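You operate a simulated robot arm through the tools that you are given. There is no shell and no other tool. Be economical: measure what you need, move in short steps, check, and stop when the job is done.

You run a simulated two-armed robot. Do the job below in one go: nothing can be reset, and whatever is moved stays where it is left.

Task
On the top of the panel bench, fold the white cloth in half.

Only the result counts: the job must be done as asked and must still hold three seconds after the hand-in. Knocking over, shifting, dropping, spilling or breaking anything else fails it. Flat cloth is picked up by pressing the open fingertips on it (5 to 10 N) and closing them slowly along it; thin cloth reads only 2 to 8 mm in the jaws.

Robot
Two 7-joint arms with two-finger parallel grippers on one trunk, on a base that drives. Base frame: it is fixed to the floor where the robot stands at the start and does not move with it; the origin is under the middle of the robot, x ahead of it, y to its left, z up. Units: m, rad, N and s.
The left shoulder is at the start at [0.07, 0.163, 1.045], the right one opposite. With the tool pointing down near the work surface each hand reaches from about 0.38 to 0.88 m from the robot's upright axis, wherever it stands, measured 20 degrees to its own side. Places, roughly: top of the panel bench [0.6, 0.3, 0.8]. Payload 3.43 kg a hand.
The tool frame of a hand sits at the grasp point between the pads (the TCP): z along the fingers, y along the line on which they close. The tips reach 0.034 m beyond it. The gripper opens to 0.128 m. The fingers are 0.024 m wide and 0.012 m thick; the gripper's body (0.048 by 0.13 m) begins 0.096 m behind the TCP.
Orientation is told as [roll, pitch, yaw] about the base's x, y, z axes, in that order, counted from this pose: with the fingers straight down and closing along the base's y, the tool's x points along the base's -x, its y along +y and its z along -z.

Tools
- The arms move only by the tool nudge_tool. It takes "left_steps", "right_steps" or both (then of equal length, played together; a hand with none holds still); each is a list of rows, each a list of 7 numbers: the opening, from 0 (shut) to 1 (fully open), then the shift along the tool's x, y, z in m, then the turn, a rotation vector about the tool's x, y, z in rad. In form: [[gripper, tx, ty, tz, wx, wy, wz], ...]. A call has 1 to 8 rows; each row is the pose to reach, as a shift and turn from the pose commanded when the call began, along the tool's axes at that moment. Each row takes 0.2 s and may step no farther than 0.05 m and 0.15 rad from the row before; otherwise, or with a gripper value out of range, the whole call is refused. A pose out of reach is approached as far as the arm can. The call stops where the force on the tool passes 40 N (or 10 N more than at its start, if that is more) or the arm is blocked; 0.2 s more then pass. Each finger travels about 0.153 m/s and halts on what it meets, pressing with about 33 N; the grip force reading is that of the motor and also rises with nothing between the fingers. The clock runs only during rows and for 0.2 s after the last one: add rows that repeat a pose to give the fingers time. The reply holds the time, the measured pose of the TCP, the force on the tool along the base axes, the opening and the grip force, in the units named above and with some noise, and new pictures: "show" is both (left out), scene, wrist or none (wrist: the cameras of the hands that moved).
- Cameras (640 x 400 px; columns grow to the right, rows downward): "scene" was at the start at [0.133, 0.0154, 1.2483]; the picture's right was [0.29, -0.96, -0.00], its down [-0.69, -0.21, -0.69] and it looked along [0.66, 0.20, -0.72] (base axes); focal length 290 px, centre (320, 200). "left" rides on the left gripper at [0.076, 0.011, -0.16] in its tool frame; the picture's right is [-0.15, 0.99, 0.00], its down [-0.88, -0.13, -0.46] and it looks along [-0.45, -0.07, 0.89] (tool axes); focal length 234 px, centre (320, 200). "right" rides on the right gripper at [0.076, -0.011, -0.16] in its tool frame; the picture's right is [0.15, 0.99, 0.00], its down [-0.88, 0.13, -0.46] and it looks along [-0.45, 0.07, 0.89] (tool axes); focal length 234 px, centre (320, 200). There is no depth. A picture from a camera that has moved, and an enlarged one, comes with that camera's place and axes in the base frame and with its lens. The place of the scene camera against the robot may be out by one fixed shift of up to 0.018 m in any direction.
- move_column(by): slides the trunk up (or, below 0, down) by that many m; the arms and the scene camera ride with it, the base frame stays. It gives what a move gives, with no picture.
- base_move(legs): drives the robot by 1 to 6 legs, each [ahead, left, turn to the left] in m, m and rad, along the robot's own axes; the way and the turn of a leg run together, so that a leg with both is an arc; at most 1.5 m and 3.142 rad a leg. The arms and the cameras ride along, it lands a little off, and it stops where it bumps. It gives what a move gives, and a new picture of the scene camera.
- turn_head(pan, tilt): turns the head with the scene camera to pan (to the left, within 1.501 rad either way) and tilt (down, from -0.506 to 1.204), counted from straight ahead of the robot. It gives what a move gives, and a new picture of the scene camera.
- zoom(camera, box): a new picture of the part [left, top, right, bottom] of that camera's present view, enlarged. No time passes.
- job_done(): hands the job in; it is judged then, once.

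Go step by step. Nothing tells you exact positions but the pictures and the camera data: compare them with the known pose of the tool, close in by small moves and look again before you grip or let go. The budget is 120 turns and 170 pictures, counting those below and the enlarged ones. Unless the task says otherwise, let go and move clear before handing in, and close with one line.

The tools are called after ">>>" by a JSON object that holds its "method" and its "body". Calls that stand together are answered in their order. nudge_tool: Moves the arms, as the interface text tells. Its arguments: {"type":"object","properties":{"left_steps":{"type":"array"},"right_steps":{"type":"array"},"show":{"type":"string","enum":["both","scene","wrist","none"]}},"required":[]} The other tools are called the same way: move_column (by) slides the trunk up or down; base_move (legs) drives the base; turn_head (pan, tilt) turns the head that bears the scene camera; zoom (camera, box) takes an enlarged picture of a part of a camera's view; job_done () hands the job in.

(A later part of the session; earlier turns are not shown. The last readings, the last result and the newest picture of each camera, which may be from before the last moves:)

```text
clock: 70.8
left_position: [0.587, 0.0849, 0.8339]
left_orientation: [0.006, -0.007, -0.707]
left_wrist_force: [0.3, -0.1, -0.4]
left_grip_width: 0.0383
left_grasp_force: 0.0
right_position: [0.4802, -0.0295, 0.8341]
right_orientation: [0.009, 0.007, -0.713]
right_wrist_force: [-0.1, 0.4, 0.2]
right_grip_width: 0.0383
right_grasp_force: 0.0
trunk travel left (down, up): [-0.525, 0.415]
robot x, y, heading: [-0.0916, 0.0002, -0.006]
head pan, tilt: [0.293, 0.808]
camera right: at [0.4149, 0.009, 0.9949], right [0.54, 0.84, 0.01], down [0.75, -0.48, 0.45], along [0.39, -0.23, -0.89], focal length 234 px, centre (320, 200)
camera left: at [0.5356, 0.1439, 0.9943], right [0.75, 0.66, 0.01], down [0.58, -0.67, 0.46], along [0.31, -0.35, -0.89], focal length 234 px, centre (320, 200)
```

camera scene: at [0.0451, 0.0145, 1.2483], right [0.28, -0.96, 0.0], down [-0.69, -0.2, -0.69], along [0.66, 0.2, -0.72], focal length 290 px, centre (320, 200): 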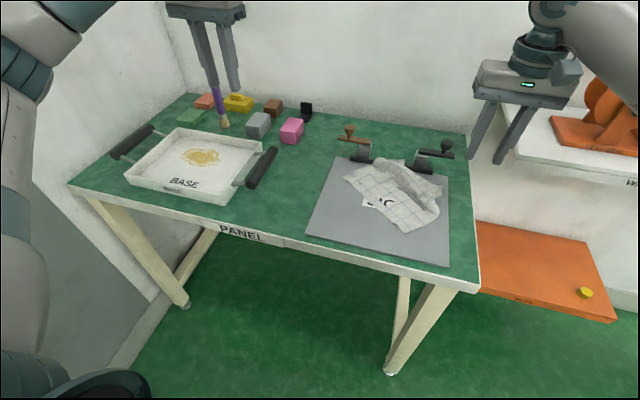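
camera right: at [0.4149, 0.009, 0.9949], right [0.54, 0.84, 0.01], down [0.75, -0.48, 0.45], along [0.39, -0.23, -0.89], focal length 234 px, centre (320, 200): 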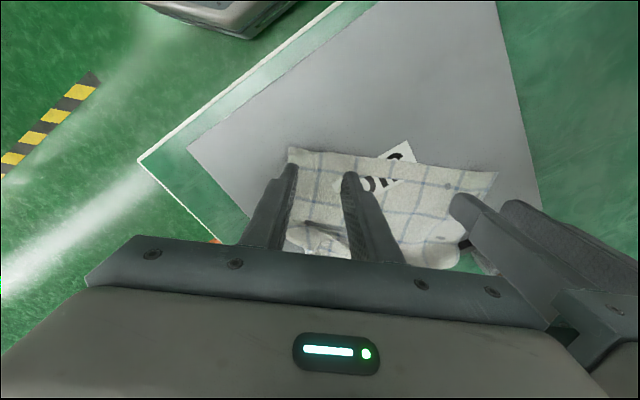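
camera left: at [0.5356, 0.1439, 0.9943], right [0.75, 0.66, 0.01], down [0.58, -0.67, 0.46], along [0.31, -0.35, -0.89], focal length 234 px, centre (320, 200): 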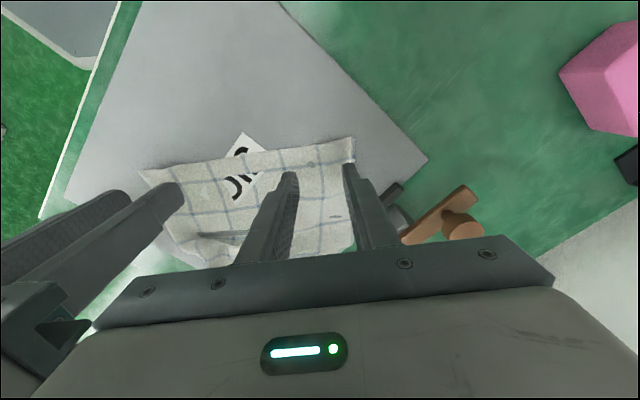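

The alignment along the edge looks good. I'm lowering to contact.

>>> {"method": "nudge_tool", "body": {"left_steps": [[0.3, 0, 0.003, 0.02, 0, 0, 0], [0.3, 0, 0.003, 0.034, 0, 0, 0], [0.3, 0, 0.003, 0.0405, 0, 0, 0], [0.3, 0, 0.003, 0.0425, 0, 0, 0]], "right_steps": [[0.3, 0, 0, 0.02, 0, 0, 0], [0.3, 0, 0, 0.034, 0, 0, 0], [0.3, 0, 0, 0.0405, 0, 0, 0], [0.3, 0, 0, 0.0425, 0, 0, 0]], "show": "none"}}

>>> {"method": "zoom", "body": {"camera": "right", "box": [240, 120, 520, 260]}}

>>> {"method": "zoom", "body": {"camera": "left", "box": [130, 110, 410, 260]}}

```text
clock: 71.8
left_position: [0.5885, 0.0892, 0.7914]
left_orientation: [0.005, -0.009, -0.706]
left_wrist_force: [0.3, 0.9, 0.1]
left_grip_width: 0.0384
left_grasp_force: 0.1
right_position: [0.4812, -0.0287, 0.7931]
right_orientation: [0.01, 0.006, -0.71]
right_wrist_force: [0.3, -0.5, 0.4]
right_grip_width: 0.0383
right_grasp_force: 0.0
trunk travel left (down, up): [-0.525, 0.415]
robot x, y, heading: [-0.0896, 0.0007, -0.011]
head pan, tilt: [0.293, 0.808]
```

```text
2.29 times, centred on (380, 190) of right
camera zoom: at [0.4167, 0.0089, 0.953], right [0.53, 0.84, 0.01], down [0.75, -0.48, 0.45], along [0.39, -0.23, -0.89], focal length 535 px, centre (183, 223)
```

zoom: 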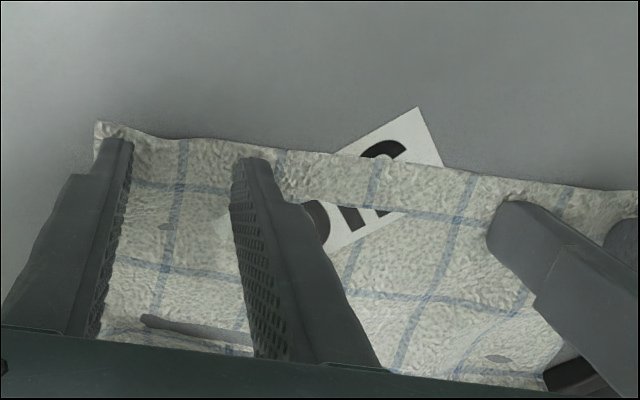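

```text
2.29 times, centred on (270, 185) of left
camera zoom: at [0.5371, 0.1479, 0.9524], right [0.75, 0.66, 0.01], down [0.58, -0.67, 0.46], along [0.31, -0.35, -0.89], focal length 535 px, centre (434, 234)
```

zoom: 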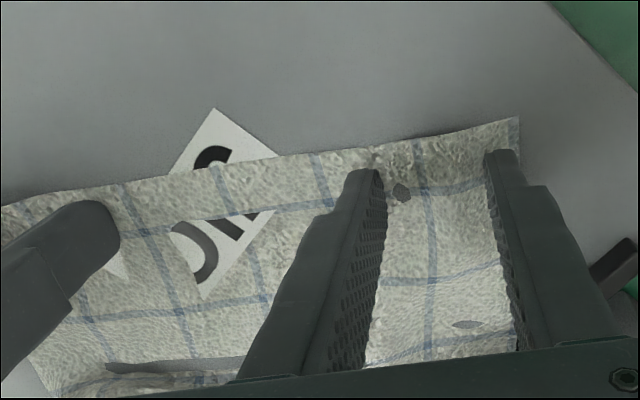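

Both hands are positioned well. I'm nudging the right hand 4 mm inward and pressing.

>>> {"method": "nudge_tool", "body": {"left_steps": [[0.3, 0, 0, 0.0005, 0, 0, 0], [0.3, 0, 0, 0.0012, 0, 0, 0], [0.3, 0, 0, 0.0018, 0, 0, 0]], "right_steps": [[0.3, 0, 0.005, -0.002, 0, 0, 0], [0.3, 0, 0.005, 0.001, 0, 0, 0], [0.3, 0, 0.005, 0.0022, 0, 0, 0]], "show": "none"}}

```text
clock: 72.6
left_position: [0.588, 0.0914, 0.7915]
left_orientation: [0.005, -0.008, -0.707]
left_wrist_force: [0.1, -0.6, -0.6]
left_grip_width: 0.0385
left_grasp_force: 0.0
right_position: [0.4854, -0.0256, 0.7922]
right_orientation: [0.013, 0.003, -0.711]
right_wrist_force: [0.1, 0.1, 11.1]
right_grip_width: 0.0383
right_grasp_force: 0.1
trunk travel left (down, up): [-0.525, 0.415]
robot x, y, heading: [-0.0923, 0.0003, -0.007]
head pan, tilt: [0.293, 0.808]
```

>>> {"method": "nudge_tool", "body": {"left_steps": [[0.3, 0, 0, 0.001, 0, 0, 0], [0.3, 0, 0, 0.0016, 0, 0, 0]], "show": "none"}}

```text
clock: 73.2
left_position: [0.5866, 0.0905, 0.7924]
left_orientation: [0.007, -0.012, -0.708]
left_wrist_force: [1.4, 0.2, 6.4]
left_grip_width: 0.0382
left_grasp_force: 0.0
right_position: [0.4855, -0.0268, 0.7918]
right_orientation: [0.013, 0.003, -0.713]
right_wrist_force: [3.4, -0.6, 15.6]
right_grip_width: 0.0376
right_grasp_force: 0.0
trunk travel left (down, up): [-0.525, 0.415]
robot x, y, heading: [-0.0886, -0.0024, -0.007]
head pan, tilt: [0.293, 0.808]
```

I'm closing the left hand first, slowly.

>>> {"method": "nudge_tool", "body": {"left_steps": [[0.26, 0, 0, 0.0005, 0, 0, 0], [0.22, 0, 0, 0.0005, 0, 0, 0], [0.18, 0, 0, 0.0005, 0, 0, 0], [0.14, 0, 0, 0.0005, 0, 0, 0], [0.1, 0, 0, 0.0005, 0, 0, 0], [0.06, 0, 0, 0.0003, 0, 0, 0], [0.03, 0, 0, 0, 0, 0, 0], [0, 0, 0, 0, 0, 0, 0]], "show": "none"}}

>>> {"method": "nudge_tool", "body": {"right_steps": [[0.26, 0, 0, -0.0002, 0, 0, 0], [0.22, 0, 0, -0.0002, 0, 0, 0], [0.18, 0, 0, -0.0002, 0, 0, 0], [0.14, 0, 0, -0.0002, 0, 0, 0], [0.1, 0, 0, -0.0002, 0, 0, 0], [0.06, 0, 0, -0.0004, 0, 0, 0], [0.03, 0, 0, -0.0006, 0, 0, 0], [0, 0, 0, -0.0006, 0, 0, 0]], "show": "none"}}

```text
clock: 75.0
left_position: [0.5879, 0.091, 0.7909]
left_orientation: [0.006, -0.011, -0.708]
left_wrist_force: [-0.3, -1.8, 10.3]
left_grip_width: 0.002
left_grasp_force: 32.9
right_position: [0.4843, -0.0261, 0.792]
right_orientation: [0.011, 0.004, -0.709]
right_wrist_force: [3.4, 0.3, 20.9]
right_grip_width: 0.0374
right_grasp_force: 0.1
trunk travel left (down, up): [-0.525, 0.415]
robot x, y, heading: [-0.0909, -0.0027, -0.007]
head pan, tilt: [0.293, 0.808]
```

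```text
clock: 76.8
left_position: [0.5869, 0.0902, 0.7896]
left_orientation: [0.008, -0.011, -0.707]
left_wrist_force: [-3.8, -1.6, 19.2]
left_grip_width: 0.002
left_grasp_force: 33.1
right_position: [0.4831, -0.0257, 0.7916]
right_orientation: [0.012, 0.005, -0.71]
right_wrist_force: [0.1, -0.5, 2.8]
right_grip_width: 0.0002
right_grasp_force: 32.4
trunk travel left (down, up): [-0.525, 0.415]
robot x, y, heading: [-0.0915, 0.0026, -0.006]
head pan, tilt: [0.293, 0.808]
```

The left holds at 2.0 mm but the right slipped off. I'll raise a little and check before retrying.

>>> {"method": "nudge_tool", "body": {"left_steps": [[0, 0, 0, -0.006, 0, 0, 0], [0, 0, 0, -0.012, 0, 0, 0]], "right_steps": [[0.1, 0, 0, -0.01, 0, 0, 0], [0.3, 0, 0, -0.02, 0, 0, 0]], "show": "none"}}

>>> {"method": "zoom", "body": {"camera": "right", "box": [240, 110, 520, 260]}}

```text
clock: 77.4
left_position: [0.5872, 0.0885, 0.8017]
left_orientation: [0.005, -0.007, -0.706]
left_wrist_force: [0.5, 0.8, 0.1]
left_grip_width: 0.0021
left_grasp_force: 33.1
right_position: [0.485, -0.0243, 0.8104]
right_orientation: [0.01, 0.006, -0.708]
right_wrist_force: [0.5, 0.2, -0.6]
right_grip_width: 0.0384
right_grasp_force: 0.0
trunk travel left (down, up): [-0.525, 0.415]
robot x, y, heading: [-0.0911, 0.0026, -0.006]
head pan, tilt: [0.293, 0.808]
```

```text
2.29 times, centred on (380, 185) of right
camera zoom: at [0.4188, 0.0137, 0.9704], right [0.53, 0.84, 0.01], down [0.75, -0.48, 0.45], along [0.39, -0.23, -0.89], focal length 535 px, centre (183, 234)
```

zoom: 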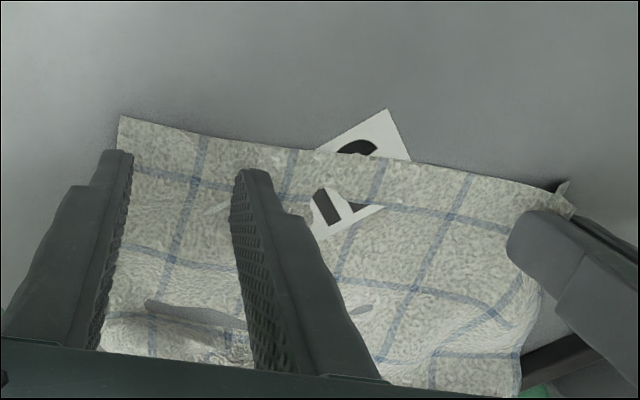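

>>> {"method": "nudge_tool", "body": {"right_steps": [[0.3, 0, 0.01, 0, 0, 0, 0], [0.3, 0, 0.01, 0.012, 0, 0, 0], [0.3, 0, 0.01, 0.018, 0, 0, 0], [0.3, 0, 0.01, 0.0198, 0, 0, 0]], "show": "none"}}

```text
clock: 78.4
left_position: [0.5887, 0.0887, 0.8023]
left_orientation: [0.007, -0.01, -0.706]
left_wrist_force: [0.1, -0.2, -0.2]
left_grip_width: 0.002
left_grasp_force: 32.9
right_position: [0.492, -0.0174, 0.792]
right_orientation: [0.011, 0.006, -0.711]
right_wrist_force: [-0.2, -0.6, 1.0]
right_grip_width: 0.0382
right_grasp_force: 0.1
trunk travel left (down, up): [-0.525, 0.415]
robot x, y, heading: [-0.089, 0.0012, -0.004]
head pan, tilt: [0.293, 0.808]
```

>>> {"method": "nudge_tool", "body": {"right_steps": [[0.3, 0, 0, 0.001, 0, 0, 0], [0.3, 0, 0, 0.002, 0, 0, 0]], "show": "none"}}

```text
clock: 79.0
left_position: [0.5861, 0.0896, 0.8038]
left_orientation: [0.008, -0.01, -0.707]
left_wrist_force: [-0.7, -0.5, 0.5]
left_grip_width: 0.0022
left_grasp_force: 33.6
right_position: [0.4918, -0.0169, 0.7924]
right_orientation: [0.013, 0.002, -0.712]
right_wrist_force: [0.0, -2.3, 20.7]
right_grip_width: 0.0387
right_grasp_force: 0.4
trunk travel left (down, up): [-0.525, 0.415]
robot x, y, heading: [-0.0922, 0.0008, -0.01]
head pan, tilt: [0.293, 0.808]
```

>>> {"method": "nudge_tool", "body": {"right_steps": [[0.26, 0, 0, -0.0006, 0, 0, 0], [0.22, 0, 0, -0.0006, 0, 0, 0], [0.18, 0, 0, -0.0006, 0, 0, 0], [0.14, 0, 0, -0.0006, 0, 0, 0], [0.1, 0, 0, -0.0006, 0, 0, 0], [0.07, 0, 0, -0.0006, 0, 0, 0], [0.03, 0, 0, -0.0006, 0, 0, 0], [0, 0, 0, -0.0006, 0, 0, 0]], "show": "none"}}

```text
clock: 80.8
left_position: [0.5856, 0.0903, 0.8034]
left_orientation: [0.007, -0.01, -0.708]
left_wrist_force: [0.0, -0.3, -0.2]
left_grip_width: 0.0019
left_grasp_force: 33.3
right_position: [0.4903, -0.0178, 0.7912]
right_orientation: [0.011, 0.003, -0.712]
right_wrist_force: [0.9, -0.4, 24.6]
right_grip_width: 0.0002
right_grasp_force: 32.8
trunk travel left (down, up): [-0.525, 0.415]
robot x, y, heading: [-0.0855, 0.0004, -0.001]
head pan, tilt: [0.293, 0.808]
```

It slipped again, probably because I pressed too hard. I'll lift, reopen and retry at about 7 N.

>>> {"method": "nudge_tool", "body": {"right_steps": [[0.1, 0, 0, -0.008, 0, 0, 0], [0.3, 0, 0, -0.015, 0, 0, 0], [0.3, 0, 0.0, -0.015, 0, 0, 0]], "show": "none"}}

>>> {"method": "zoom", "body": {"camera": "right", "box": [240, 110, 520, 260]}}

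```text
clock: 81.6
left_position: [0.5888, 0.0898, 0.8021]
left_orientation: [0.004, -0.008, -0.707]
left_wrist_force: [0.1, -0.5, -0.7]
left_grip_width: 0.0019
left_grasp_force: 33.0
right_position: [0.4926, -0.0169, 0.8037]
right_orientation: [0.007, 0.006, -0.712]
right_wrist_force: [-0.2, -0.5, 0.1]
right_grip_width: 0.0386
right_grasp_force: 0.1
trunk travel left (down, up): [-0.525, 0.415]
robot x, y, heading: [-0.0903, -0.0029, -0.004]
head pan, tilt: [0.293, 0.808]
```

```text
2.29 times, centred on (380, 185) of right
camera zoom: at [0.4265, 0.022, 0.9634], right [0.54, 0.84, 0.01], down [0.75, -0.48, 0.45], along [0.39, -0.24, -0.89], focal length 535 px, centre (183, 234)
```

zoom: 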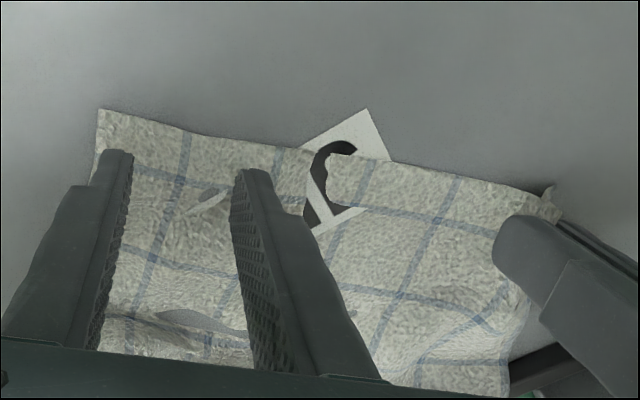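

>>> {"method": "nudge_tool", "body": {"right_steps": [[0.3, 0, 0, 0.008, 0, 0, 0], [0.3, 0, 0, 0.013, 0, 0, 0], [0.3, 0, 0, 0.0143, 0, 0, 0]], "show": "none"}}

```text
clock: 82.4
left_position: [0.5898, 0.0893, 0.8007]
left_orientation: [0.005, -0.009, -0.707]
left_wrist_force: [-0.2, -0.8, 0.0]
left_grip_width: 0.0022
left_grasp_force: 33.3
right_position: [0.4922, -0.017, 0.7927]
right_orientation: [0.011, 0.004, -0.71]
right_wrist_force: [1.0, 0.7, 5.1]
right_grip_width: 0.0378
right_grasp_force: 0.1
trunk travel left (down, up): [-0.525, 0.415]
robot x, y, heading: [-0.0899, -0.0001, -0.009]
head pan, tilt: [0.293, 0.808]
```

>>> {"method": "nudge_tool", "body": {"right_steps": [[0.27, 0, 0, 0.0003, 0, 0, 0], [0.24, 0, 0, 0.0003, 0, 0, 0], [0.21, 0, 0, 0.0003, 0, 0, 0], [0.18, 0, 0, 0.0003, 0, 0, 0], [0.15, 0, 0, 0.0003, 0, 0, 0], [0.12, 0, 0, 0.0003, 0, 0, 0], [0.09, 0, 0, 0.0003, 0, 0, 0]], "show": "wrist"}}

```text
clock: 84.0
left_position: [0.5883, 0.0906, 0.8023]
left_orientation: [0.006, -0.01, -0.705]
left_wrist_force: [-0.2, -0.5, -0.7]
left_grip_width: 0.0022
left_grasp_force: 32.7
right_position: [0.4917, -0.0167, 0.7918]
right_orientation: [0.012, 0.003, -0.711]
right_wrist_force: [1.9, 0.7, 18.0]
right_grip_width: 0.0099
right_grasp_force: 0.1
trunk travel left (down, up): [-0.525, 0.415]
robot x, y, heading: [-0.0886, 0.0022, -0.006]
head pan, tilt: [0.293, 0.808]
camera right: at [0.4252, 0.0214, 0.9512], right [0.53, 0.84, 0.01], down [0.75, -0.48, 0.45], along [0.39, -0.23, -0.89], focal length 234 px, centre (320, 200)
```

right: 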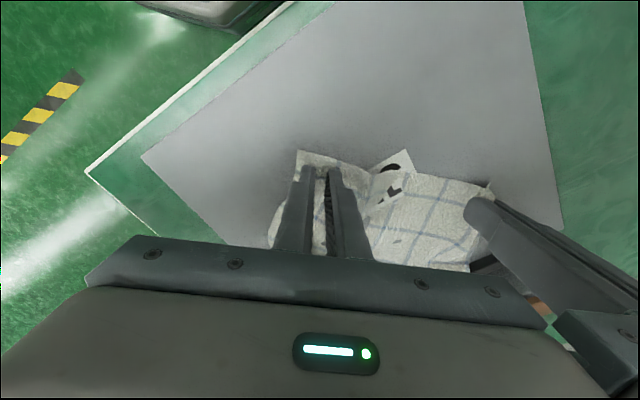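

>>> {"method": "zoom", "body": {"camera": "right", "box": [260, 130, 400, 230]}}

```text
4.00 times, centred on (330, 180) of right
camera zoom: at [0.4252, 0.0214, 0.9512], right [0.53, 0.84, 0.01], down [0.75, -0.48, 0.45], along [0.39, -0.23, -0.89], focal length 937 px, centre (280, 280)
```

zoom: 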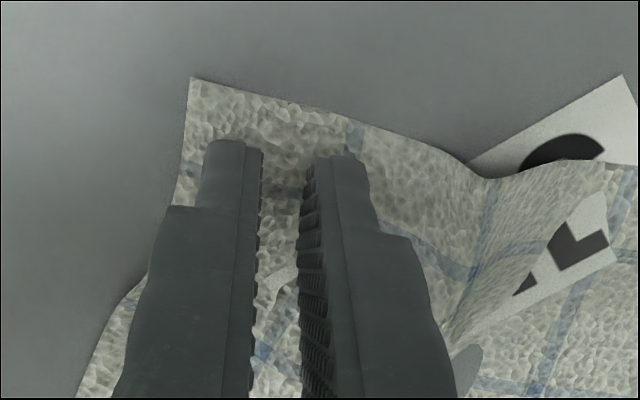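

The cloth isn't buckling up because the fingers sit too far inside the edge. I'll reopen about 9 mm closer to the edge and try again.

>>> {"method": "nudge_tool", "body": {"right_steps": [[0.1, 0, 0, -0.008, 0, 0, 0], [0.2, 0.009, 0.006, -0.012, 0, 0, 0], [0.3, 0.009, 0.008, -0.012, 0, 0, 0], [0.3, 0.009, 0.008, -0.004, 0, 0, 0], [0.3, 0.009, 0.008, -0.0008, 0, 0, 0], [0.3, 0.009, 0.008, 0.0, 0, 0, 0]], "show": "wrist"}}

>>> {"method": "zoom", "body": {"camera": "right", "box": [240, 120, 420, 250]}}

```text
clock: 85.4
left_position: [0.5883, 0.0893, 0.8032]
left_orientation: [0.006, -0.007, -0.707]
left_wrist_force: [-0.3, 0.2, 0.0]
left_grip_width: 0.002
left_grasp_force: 33.2
right_position: [0.4897, -0.0057, 0.7915]
right_orientation: [0.013, 0.003, -0.712]
right_wrist_force: [0.0, 1.2, 9.9]
right_grip_width: 0.0378
right_grasp_force: 0.1
trunk travel left (down, up): [-0.525, 0.415]
robot x, y, heading: [-0.0889, -0.0003, -0.004]
head pan, tilt: [0.293, 0.808]
camera right: at [0.4239, 0.0325, 0.9515], right [0.53, 0.85, 0.01], down [0.75, -0.48, 0.45], along [0.39, -0.23, -0.89], focal length 234 px, centre (320, 200)
```

right: 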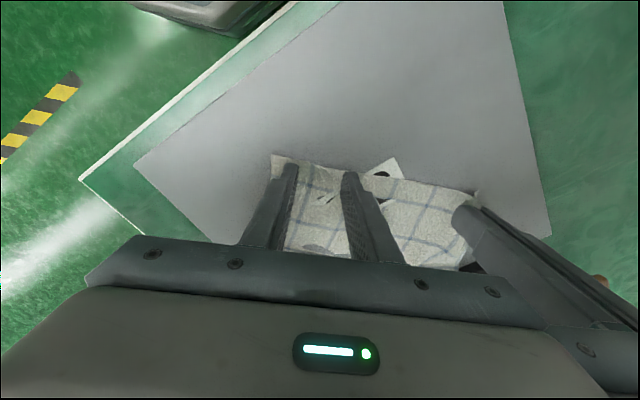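

```text
3.08 times, centred on (330, 185) of right
camera zoom: at [0.4239, 0.0325, 0.9515], right [0.53, 0.85, 0.01], down [0.75, -0.48, 0.45], along [0.39, -0.23, -0.89], focal length 720 px, centre (289, 246)
```

zoom: 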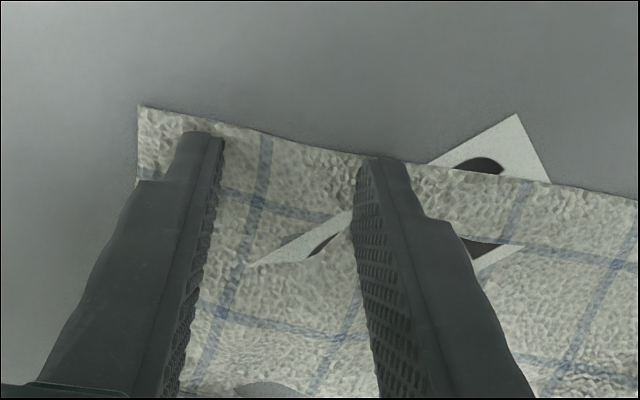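

>>> {"method": "nudge_tool", "body": {"right_steps": [[0.26, 0, 0, -0.0002, 0, 0, 0], [0.22, 0, 0, -0.0002, 0, 0, 0], [0.18, 0, 0, -0.0002, 0, 0, 0], [0.14, 0, 0, -0.0002, 0, 0, 0], [0.1, 0, 0, -0.0002, 0, 0, 0], [0.06, 0, 0, -0.0002, 0, 0, 0], [0.03, 0, 0, -0.0003, 0, 0, 0], [0, 0, 0, -0.0003, 0, 0, 0]], "show": "wrist"}}

```text
clock: 87.2
left_position: [0.5873, 0.0886, 0.8023]
left_orientation: [0.006, -0.01, -0.708]
left_wrist_force: [-4.8, -5.6, -0.9]
left_grip_width: 0.0019
left_grasp_force: 32.8
right_position: [0.4895, -0.0057, 0.7912]
right_orientation: [0.011, 0.006, -0.71]
right_wrist_force: [4.6, 4.6, 7.0]
right_grip_width: 0.0018
right_grasp_force: 32.6
trunk travel left (down, up): [-0.525, 0.415]
robot x, y, heading: [-0.0903, 0.0026, -0.005]
head pan, tilt: [0.293, 0.808]
camera right: at [0.4235, 0.0328, 0.9513], right [0.53, 0.84, 0.01], down [0.75, -0.48, 0.45], along [0.39, -0.23, -0.89], focal length 234 px, centre (320, 200)
```

right: 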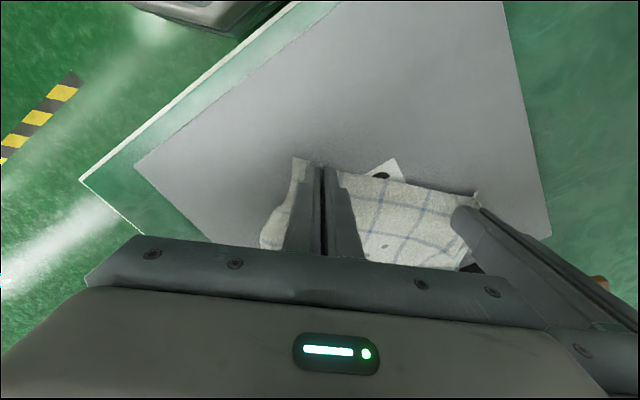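

Both hands hold, so I'm lifting straight up until the cloth hangs free.

>>> {"method": "nudge_tool", "body": {"left_steps": [[0, 0.004, 0, -0.03, 0, 0, 0], [0, 0.008, 0, -0.06, 0, 0, 0], [0, 0.012, 0, -0.09, 0, 0, 0], [0, 0.016, 0, -0.12, 0, 0, 0], [0, 0.02, 0, -0.15, 0, 0, 0], [0, 0.02, 0, -0.18, 0, 0, 0], [0, 0.02, 0, -0.21, 0, 0, 0]], "right_steps": [[0, 0.004, 0, -0.035, 0, 0, 0], [0, 0.008, 0, -0.07, 0, 0, 0], [0, 0.012, 0, -0.1, 0, 0, 0], [0, 0.016, 0, -0.13, 0, 0, 0], [0, 0.02, 0, -0.16, 0, 0, 0], [0, 0.02, 0, -0.19, 0, 0, 0], [0, 0.02, 0, -0.221, 0, 0, 0]], "show": "scene"}}

```text
clock: 88.8
left_position: [0.5703, 0.1013, 1.0127]
left_orientation: [0.007, -0.011, -0.707]
left_wrist_force: [-2.6, -2.8, 0.5]
left_grip_width: 0.0022
left_grasp_force: 32.5
right_position: [0.475, 0.0059, 1.0137]
right_orientation: [0.01, 0.006, -0.71]
right_wrist_force: [1.7, 3.0, 0.5]
right_grip_width: 0.002
right_grasp_force: 33.5
trunk travel left (down, up): [-0.525, 0.415]
robot x, y, heading: [-0.0903, 0.0012, -0.009]
head pan, tilt: [0.293, 0.808]
camera scene: at [0.0429, 0.0144, 1.2484], right [0.28, -0.96, 0.0], down [-0.69, -0.2, -0.69], along [0.66, 0.2, -0.72], focal length 290 px, centre (320, 200)
```

scene: 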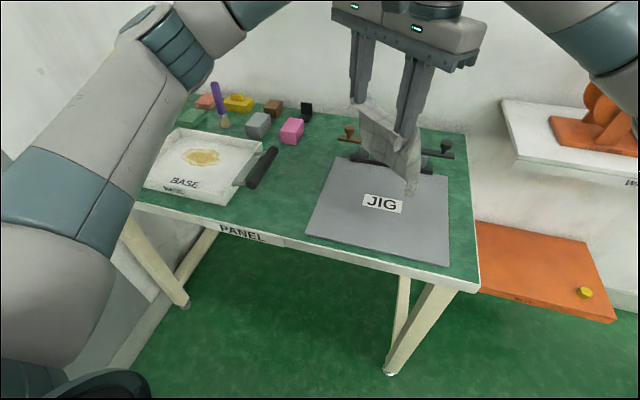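

The cloth hangs free between the hands. I'll turn the pair together, still at height, until the edge is parallel to the bench front with the hands at x≈0.47, y≈±0.068.

>>> {"method": "nudge_tool", "body": {"left_steps": [[0, 0.0089, -0.013, 0, 0, 0, -0.118], [0, 0.0176, -0.0269, 0, 0, 0, -0.236], [0, 0.0261, -0.0418, 0, 0, 0, -0.354], [0, 0.0342, -0.0575, 0, 0, 0, -0.472], [0, 0.042, -0.074, 0, 0, 0, -0.59], [0, 0.0492, -0.0914, 0, 0, 0, -0.707]], "right_steps": [[0, -0.0071, -0.012, 0, 0, 0, -0.118], [0, -0.0141, -0.0231, 0, 0, 0, -0.236], [0, -0.0209, -0.0333, 0, 0, 0, -0.354], [0, -0.0274, -0.0424, 0, 0, 0, -0.472], [0, -0.0336, -0.0509, 0, 0, 0, -0.59], [0, -0.039, -0.0586, 0, 0, 0, -0.707]], "show": "both"}}

```text
clock: 90.2
left_position: [0.4737, 0.0645, 1.0105]
left_orientation: [-0.002, -0.01, 0.0]
left_wrist_force: [-1.2, 0.7, -0.3]
left_grip_width: 0.0022
left_grasp_force: 33.3
right_position: [0.4646, -0.0661, 1.0107]
right_orientation: [0.009, -0.001, -0.001]
right_wrist_force: [-0.2, -0.3, -0.4]
right_grip_width: 0.0021
right_grasp_force: 32.7
trunk travel left (down, up): [-0.525, 0.415]
robot x, y, heading: [-0.0931, 0.0007, -0.014]
head pan, tilt: [0.293, 0.808]
camera scene: at [0.044, 0.0139, 1.2484], right [0.28, -0.96, 0.0], down [-0.69, -0.2, -0.69], along [0.66, 0.2, -0.72], focal length 290 px, centre (320, 200)
camera right: at [0.388, -0.0794, 1.171], right [-0.14, 0.99, 0.01], down [0.88, 0.12, 0.46], along [0.45, 0.08, -0.89], focal length 234 px, centre (320, 200)
camera left: at [0.397, 0.0766, 1.1701], right [0.14, 0.99, 0.0], down [0.88, -0.13, 0.47], along [0.46, -0.07, -0.89], focal length 234 px, centre (320, 200)
```

scene: 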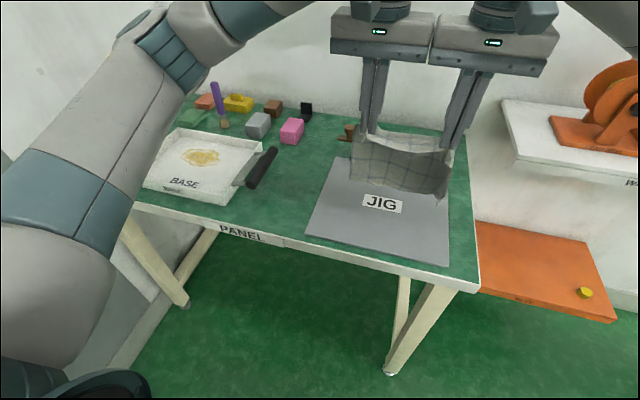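
right: 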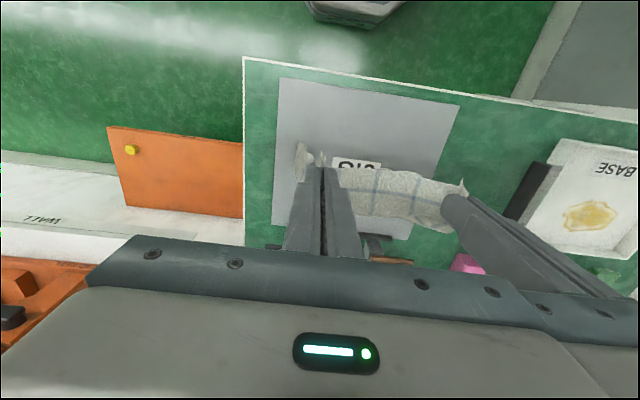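
left: 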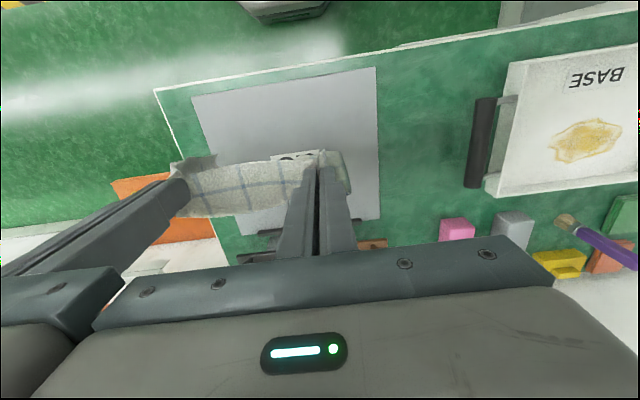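

The cloth hangs cleanly, parallel to the bench. I'm lowering until its bottom edge touches at x≈0.485, then moving forward to lay the lower half on the plate.

>>> {"method": "nudge_tool", "body": {"left_steps": [[0, 0, 0.003, 0.022, 0, 0, 0], [0, 0, 0.003, 0.0425, 0, 0, 0], [0, -0.02, 0.003, 0.0625, 0, 0, 0], [0, -0.04, 0.003, 0.0825, 0, 0, 0], [0, -0.06, 0.003, 0.1025, 0, 0, 0], [0, -0.08, 0.003, 0.1225, 0, 0, 0], [0, -0.095, 0.003, 0.1385, 0, 0, 0]], "right_steps": [[0, 0, -0.003, 0.022, 0, 0, 0], [0, 0, -0.003, 0.0425, 0, 0, 0], [0, -0.02, -0.003, 0.0625, 0, 0, 0], [0, -0.04, -0.003, 0.0825, 0, 0, 0], [0, -0.06, -0.003, 0.1025, 0, 0, 0], [0, -0.08, -0.003, 0.1225, 0, 0, 0], [0, -0.095, -0.003, 0.1385, 0, 0, 0]], "show": "both"}}

>>> {"method": "zoom", "body": {"camera": "scene", "box": [300, 120, 480, 270]}}

```text
clock: 91.8
left_position: [0.5707, 0.0703, 0.8707]
left_orientation: [-0.004, -0.008, 0.0]
left_wrist_force: [0.3, -7.1, -1.0]
left_grip_width: 0.0018
left_grasp_force: 33.1
right_position: [0.5607, -0.0666, 0.8718]
right_orientation: [0.01, -0.003, 0.0]
right_wrist_force: [0.0, 6.4, -0.4]
right_grip_width: 0.0018
right_grasp_force: 32.4
trunk travel left (down, up): [-0.525, 0.415]
robot x, y, heading: [-0.0873, 0.0029, -0.007]
head pan, tilt: [0.293, 0.808]
camera scene: at [0.0451, 0.0147, 1.2482], right [0.28, -0.96, 0.0], down [-0.69, -0.2, -0.69], along [0.66, 0.19, -0.72], focal length 290 px, centre (320, 200)
camera right: at [0.4853, -0.0802, 1.0317], right [-0.14, 0.99, 0.01], down [0.88, 0.12, 0.46], along [0.45, 0.08, -0.89], focal length 234 px, centre (320, 200)
camera left: at [0.4948, 0.0825, 1.0314], right [0.15, 0.99, 0.0], down [0.88, -0.13, 0.46], along [0.46, -0.07, -0.89], focal length 234 px, centre (320, 200)
```

scene: 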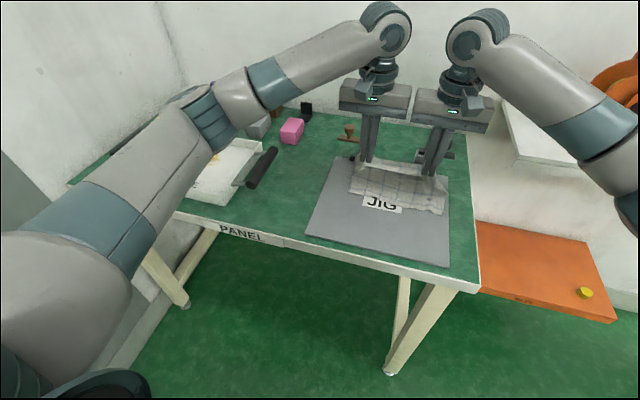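
right: 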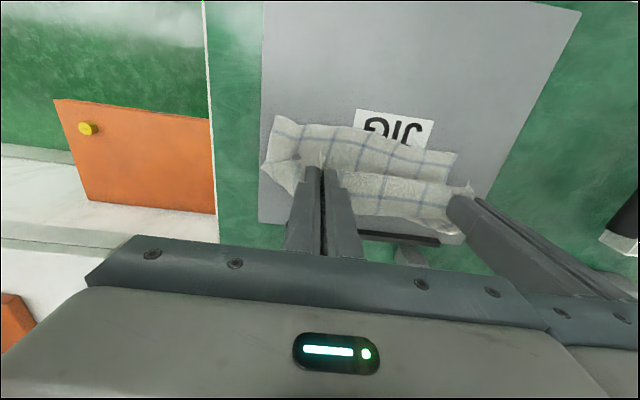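
left: 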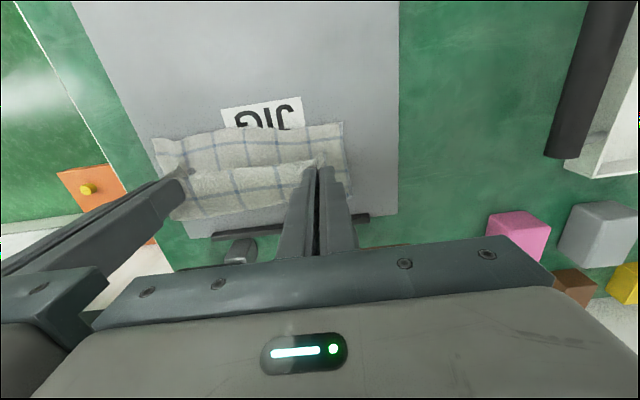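

```text
2.67 times, centred on (390, 195) of scene
camera zoom: at [0.0451, 0.0147, 1.2482], right [0.28, -0.96, 0.0], down [-0.69, -0.2, -0.69], along [0.66, 0.19, -0.72], focal length 773 px, centre (133, 213)
```

zoom: 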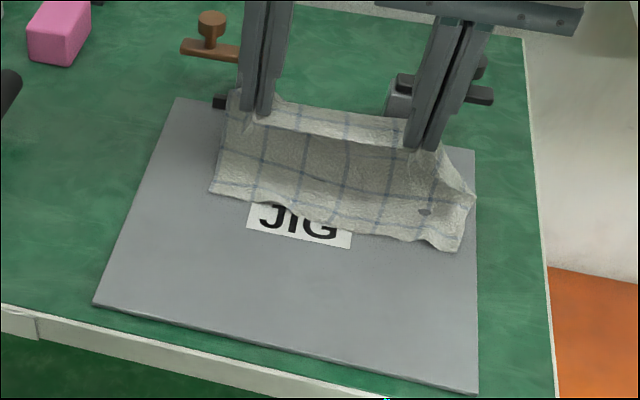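

The lower part is laid, with the bottom edge at x≈0.544 on the left and 0.530 on the right. Next I'll push slightly forward and down to extend the loop toward x≈0.63, then come back so the held edge lands on the bottom edge.

>>> {"method": "nudge_tool", "body": {"left_steps": [[0, -0.01, -0.001, 0.008, 0, 0, 0], [0, -0.02, -0.001, 0.017, 0, 0, 0], [0, -0.032, -0.001, 0.03, 0, 0, 0], [0, -0.034, -0.001, 0.04, 0, 0, 0]], "right_steps": [[0, -0.01, 0.001, 0.008, 0, 0, 0], [0, -0.02, 0.001, 0.017, 0, 0, 0], [0, -0.031, 0.001, 0.03, 0, 0, 0], [0, -0.032, 0.001, 0.04, 0, 0, 0]], "show": "none"}}

>>> {"method": "zoom", "body": {"camera": "scene", "box": [300, 120, 480, 270]}}

>>> {"method": "zoom", "body": {"camera": "left", "box": [80, 70, 420, 270]}}

```text
clock: 92.8
left_position: [0.6053, 0.0686, 0.8344]
left_orientation: [-0.001, -0.011, 0.0]
left_wrist_force: [-0.8, -2.9, 0.8]
left_grip_width: 0.0018
left_grasp_force: 32.9
right_position: [0.5939, -0.0662, 0.8317]
right_orientation: [0.011, -0.001, -0.003]
right_wrist_force: [-0.3, 1.9, 0.1]
right_grip_width: 0.0017
right_grasp_force: 33.0
trunk travel left (down, up): [-0.525, 0.415]
robot x, y, heading: [-0.0908, 0.0001, -0.004]
head pan, tilt: [0.293, 0.808]
```

```text
2.67 times, centred on (390, 195) of scene
camera zoom: at [0.0444, 0.0144, 1.2483], right [0.28, -0.96, 0.0], down [-0.69, -0.2, -0.69], along [0.66, 0.2, -0.72], focal length 773 px, centre (133, 213)
```

zoom: 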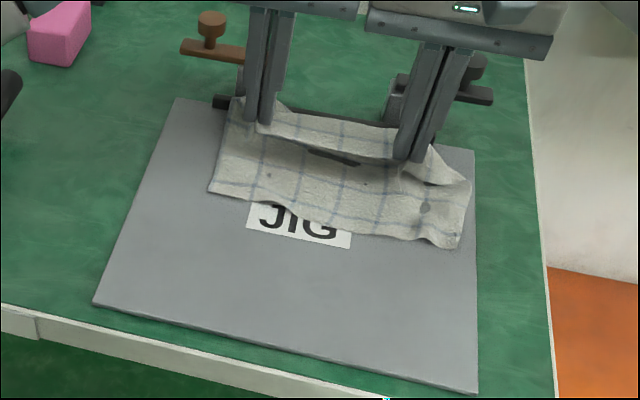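

```text
1.88 times, centred on (250, 170) of left
camera zoom: at [0.5287, 0.0813, 0.9936], right [0.15, 0.99, 0.0], down [0.88, -0.13, 0.46], along [0.46, -0.07, -0.89], focal length 441 px, centre (452, 256)
```

zoom: 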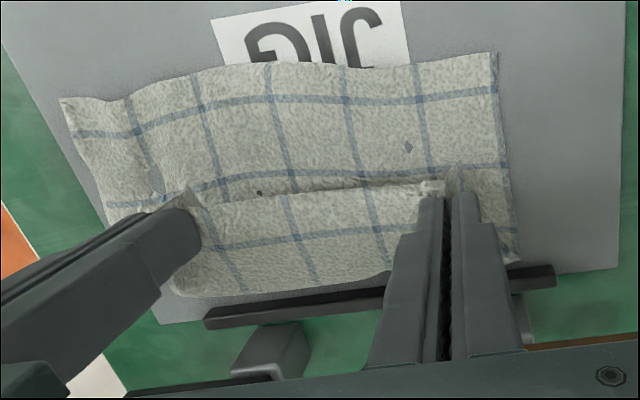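

The lower half is flat, and the held edge is on the near side with the loop extending forward. I'm bringing the hands back and down so the held edge lands on the bottom edge.

>>> {"method": "nudge_tool", "body": {"left_steps": [[0, 0.012, 0.0, 0.005, 0, 0, 0], [0, 0.024, 0, 0.011, 0, 0, 0], [0, 0.034, 0, 0.018, 0, 0, 0], [0, 0.042, 0, 0.026, 0, 0, 0], [0, 0.044, 0, 0.035, 0, 0, 0]], "right_steps": [[0, 0.014, 0, 0.004, 0, 0, 0], [0, 0.028, 0, 0.009, 0, 0, 0], [0, 0.04, 0, 0.016, 0, 0, 0], [0, 0.05, 0, 0.024, 0, 0, 0], [0, 0.053, 0, 0.033, 0, 0, 0]], "show": "none"}}

>>> {"method": "zoom", "body": {"camera": "left", "box": [80, 70, 420, 270]}}

>>> {"method": "zoom", "body": {"camera": "right", "box": [220, 70, 560, 270]}}

```text
clock: 94.0
left_position: [0.5619, 0.0689, 0.7966]
left_orientation: [-0.003, -0.012, 0.001]
left_wrist_force: [-0.4, -3.4, 0.9]
left_grip_width: 0.0021
left_grasp_force: 32.7
right_position: [0.5424, -0.066, 0.7999]
right_orientation: [0.01, -0.001, -0.004]
right_wrist_force: [0.3, 2.8, -0.6]
right_grip_width: 0.0018
right_grasp_force: 33.4
trunk travel left (down, up): [-0.525, 0.415]
robot x, y, heading: [-0.0912, -0.001, -0.012]
head pan, tilt: [0.293, 0.808]
```

```text
1.88 times, centred on (250, 170) of left
camera zoom: at [0.4854, 0.0808, 0.9567], right [0.15, 0.99, 0.0], down [0.88, -0.13, 0.46], along [0.46, -0.07, -0.89], focal length 441 px, centre (452, 256)
```

zoom: 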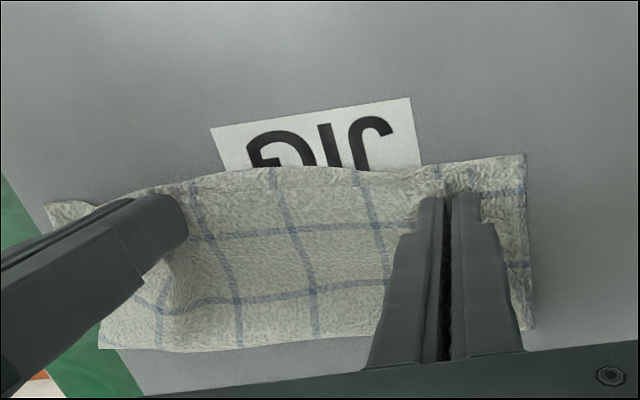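

```text
1.88 times, centred on (390, 170) of right
camera zoom: at [0.465, -0.0799, 0.9592], right [-0.14, 0.99, 0.01], down [0.88, 0.12, 0.46], along [0.45, 0.07, -0.89], focal length 441 px, centre (188, 256)
```

zoom: 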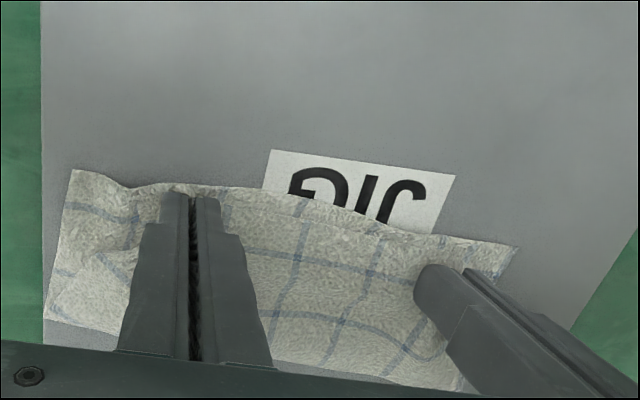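

The held edge now lies right on the bottom edge, with the crease at x≈0.63. I'll lower a few millimetres, open only slightly and lift straight up.

>>> {"method": "nudge_tool", "body": {"left_steps": [[0, 0, -0.001, 0.002, 0, 0, 0], [0.04, 0, 0, 0.002, 0, 0, 0], [0.09, 0, 0, 0.001, 0, 0, 0], [0.12, 0, 0, -0.002, 0, 0, 0], [0.12, 0, 0, -0.01, 0, 0, 0], [0.12, 0, 0, -0.03, 0, 0, 0], [0.12, 0, 0, -0.07, 0, 0, 0]], "right_steps": [[0, 0, 0.001, 0.004, 0, 0, 0], [0.04, 0, 0, 0.004, 0, 0, 0], [0.09, 0, 0, 0.003, 0, 0, 0], [0.12, 0, 0, 0, 0, 0, 0], [0.12, 0, 0, -0.008, 0, 0, 0], [0.12, 0, 0, -0.03, 0, 0, 0], [0.12, 0, 0, -0.07, 0, 0, 0]], "show": "none"}}

>>> {"method": "zoom", "body": {"camera": "left", "box": [80, 90, 420, 270]}}

>>> {"method": "zoom", "body": {"camera": "right", "box": [220, 90, 560, 270]}}

>>> {"method": "zoom", "body": {"camera": "scene", "box": [300, 120, 480, 270]}}

```text
clock: 95.6
left_position: [0.5593, 0.0662, 0.8682]
left_orientation: [-0.001, -0.009, 0.002]
left_wrist_force: [-1.5, 0.1, 1.0]
left_grip_width: 0.015
left_grasp_force: 0.1
right_position: [0.5417, -0.0651, 0.873]
right_orientation: [0.011, -0.004, -0.003]
right_wrist_force: [0.1, -1.0, -0.1]
right_grip_width: 0.0151
right_grasp_force: 0.1
trunk travel left (down, up): [-0.525, 0.415]
robot x, y, heading: [-0.0868, 0.0014, -0.008]
head pan, tilt: [0.293, 0.808]
```

```text
1.88 times, centred on (250, 180) of left
camera zoom: at [0.4838, 0.0779, 1.0284], right [0.15, 0.99, 0.0], down [0.88, -0.13, 0.47], along [0.46, -0.07, -0.88], focal length 441 px, centre (452, 238)
```

zoom: 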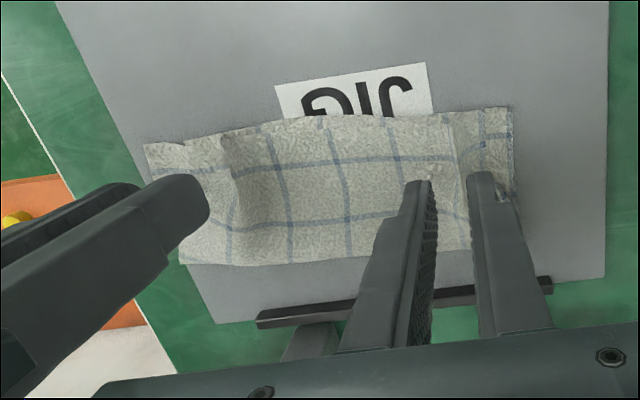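

```text
1.88 times, centred on (390, 180) of right
camera zoom: at [0.4634, -0.0779, 1.0329], right [-0.14, 0.99, 0.01], down [0.88, 0.12, 0.46], along [0.45, 0.07, -0.89], focal length 441 px, centre (188, 238)
```

zoom: 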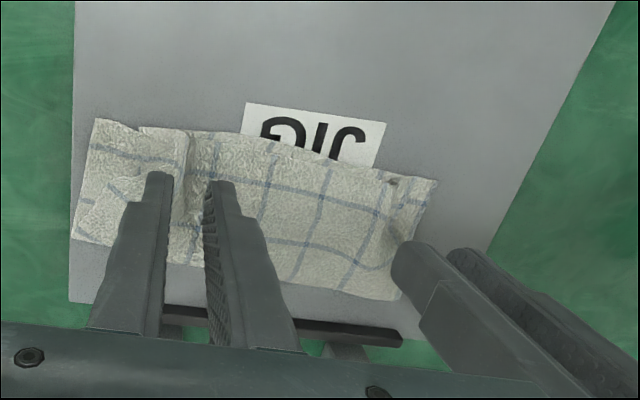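

```text
2.67 times, centred on (390, 195) of scene
camera zoom: at [0.0426, 0.0142, 1.2484], right [0.28, -0.96, 0.0], down [-0.69, -0.2, -0.69], along [0.66, 0.2, -0.72], focal length 773 px, centre (133, 213)
```

zoom: 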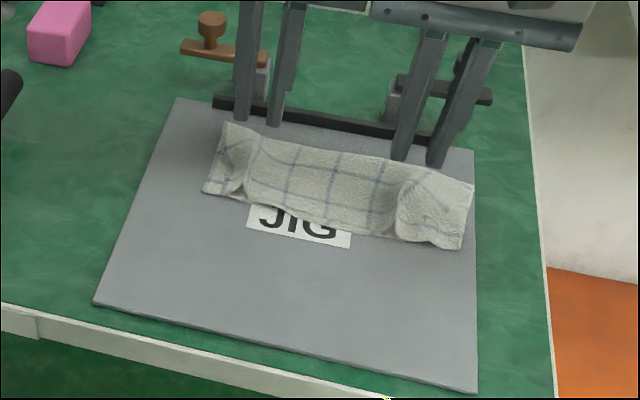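

The fold is down, with edges nearly coincident and small pleats at the former grip spots. I'll clear the hands sideways for an unobstructed look.

>>> {"method": "nudge_tool", "body": {"left_steps": [[0.12, 0, 0.02, -0.03, 0, 0, 0], [0.1, 0.02, 0.05, -0.05, 0, 0, 0], [0, 0.02, 0.09, -0.06, 0, 0, 0], [0, 0.02, 0.12, -0.06, 0, 0, 0]], "right_steps": [[0.12, 0, -0.02, -0.03, 0, 0, 0], [0.1, 0.02, -0.05, -0.05, 0, 0, 0], [0, 0.02, -0.09, -0.06, 0, 0, 0], [0, 0.02, -0.12, -0.06, 0, 0, 0]], "show": "none"}}

>>> {"method": "zoom", "body": {"camera": "scene", "box": [330, 140, 460, 240]}}

>>> {"method": "zoom", "body": {"camera": "right", "box": [300, 80, 600, 260]}}

>>> {"method": "zoom", "body": {"camera": "left", "box": [40, 80, 340, 260]}}

```text
clock: 96.6
left_position: [0.5371, 0.1865, 0.9268]
left_orientation: [-0.001, -0.01, 0.001]
left_wrist_force: [0.0, -1.2, 0.3]
left_grip_width: 0.0
left_grasp_force: 33.3
right_position: [0.521, -0.187, 0.9305]
right_orientation: [0.01, -0.005, -0.004]
right_wrist_force: [-0.5, 1.0, 0.2]
right_grip_width: 0.0
right_grasp_force: 32.7
trunk travel left (down, up): [-0.525, 0.415]
robot x, y, heading: [-0.0908, -0.0029, -0.012]
head pan, tilt: [0.293, 0.808]
```

```text
4.00 times, centred on (395, 190) of scene
camera zoom: at [0.0438, 0.0146, 1.2484], right [0.28, -0.96, 0.0], down [-0.69, -0.2, -0.69], along [0.66, 0.2, -0.72], focal length 1159 px, centre (20, 240)
```

zoom: 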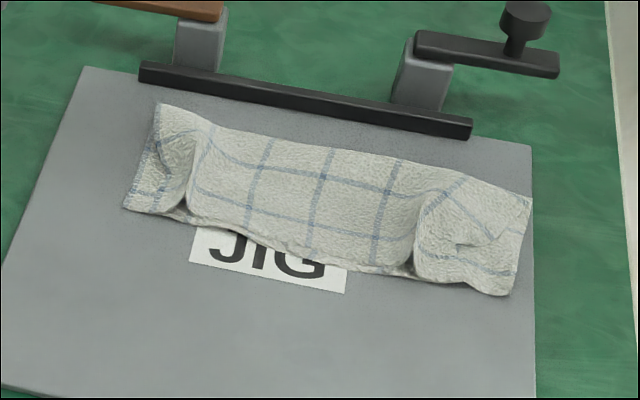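

```text
2.13 times, centred on (450, 170) of right
camera zoom: at [0.4436, -0.2004, 1.0903], right [-0.14, 0.99, 0.01], down [0.88, 0.12, 0.46], along [0.45, 0.07, -0.89], focal length 500 px, centre (43, 264)
```

zoom: 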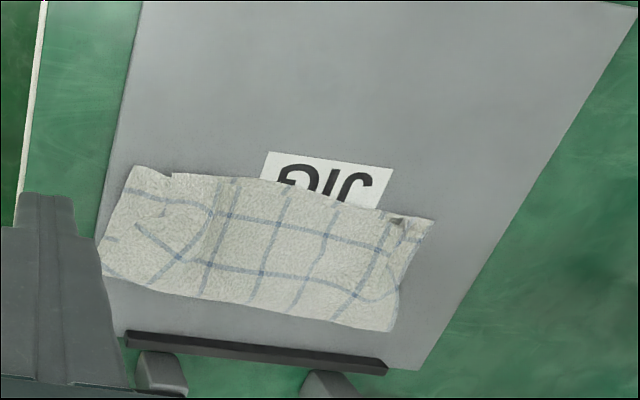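

```text
2.13 times, centred on (190, 170) of left
camera zoom: at [0.4611, 0.1994, 1.0864], right [0.15, 0.99, 0.0], down [0.88, -0.13, 0.47], along [0.46, -0.07, -0.89], focal length 500 px, centre (597, 264)
```

zoom: 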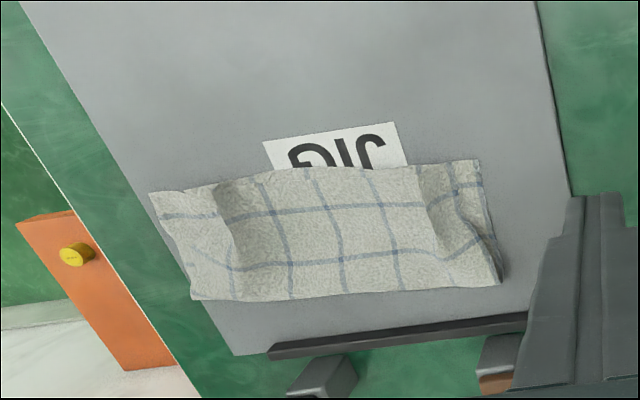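

The fold is good overall. The upper layer's right corner seems pulled in by about 3 cm, so I'll look closer.

>>> {"method": "zoom", "body": {"camera": "right", "box": [335, 145, 425, 225]}}

>>> {"method": "zoom", "body": {"camera": "scene", "box": [405, 170, 450, 220]}}

```text
5.00 times, centred on (380, 185) of right
camera zoom: at [0.4436, -0.2004, 1.0903], right [-0.14, 0.99, 0.01], down [0.88, 0.12, 0.46], along [0.45, 0.07, -0.89], focal length 1171 px, centre (20, 275)
```

zoom: 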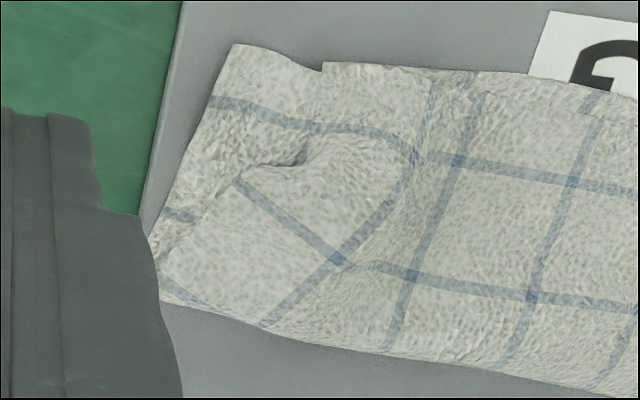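

```text
8.00 times, centred on (428, 195) of scene
camera zoom: at [0.0438, 0.0146, 1.2484], right [0.28, -0.96, 0.0], down [-0.69, -0.2, -0.69], along [0.66, 0.2, -0.72], focal length 2318 px, centre (-540, 240)
```

zoom: 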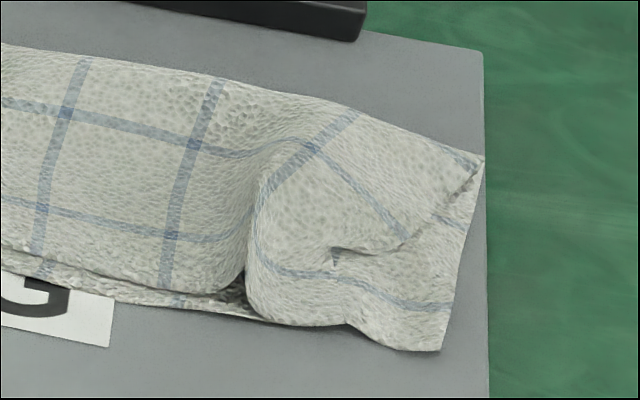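

The upper layer's right corner sits about 2.6 cm inside the lower one, because of the pleat. I'll drag it outward lightly with the closed right fingertips, as I did before.

>>> {"method": "nudge_tool", "body": {"right_steps": [[0, -0.01, 0.04, 0.03, 0, 0, 0], [0, -0.02, 0.08, 0.06, 0, 0, 0], [0, -0.029, 0.105, 0.095, 0, 0, 0], [0, -0.029, 0.105, 0.125, 0, 0, 0], [0, -0.029, 0.105, 0.132, 0, 0, 0], [0, -0.029, 0.105, 0.1355, 0, 0, 0]], "show": "none"}}

>>> {"method": "zoom", "body": {"camera": "right", "box": [220, 100, 420, 230]}}

```text
refused: row 1 steps farther than a row can; nothing moved
```

```text
3.08 times, centred on (320, 165) of right
camera zoom: at [0.4436, -0.2004, 1.0903], right [-0.14, 0.99, 0.01], down [0.88, 0.12, 0.46], along [0.45, 0.07, -0.89], focal length 720 px, centre (320, 308)
```

zoom: 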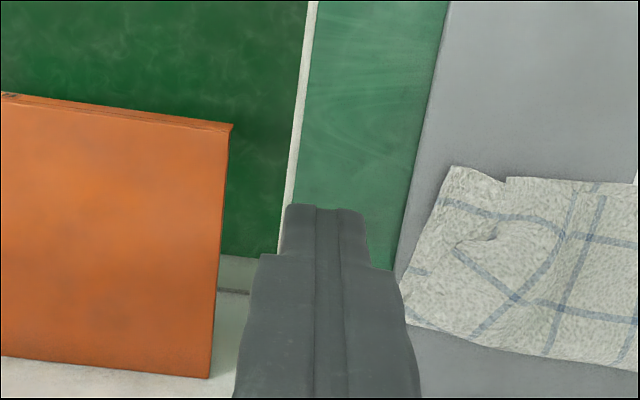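

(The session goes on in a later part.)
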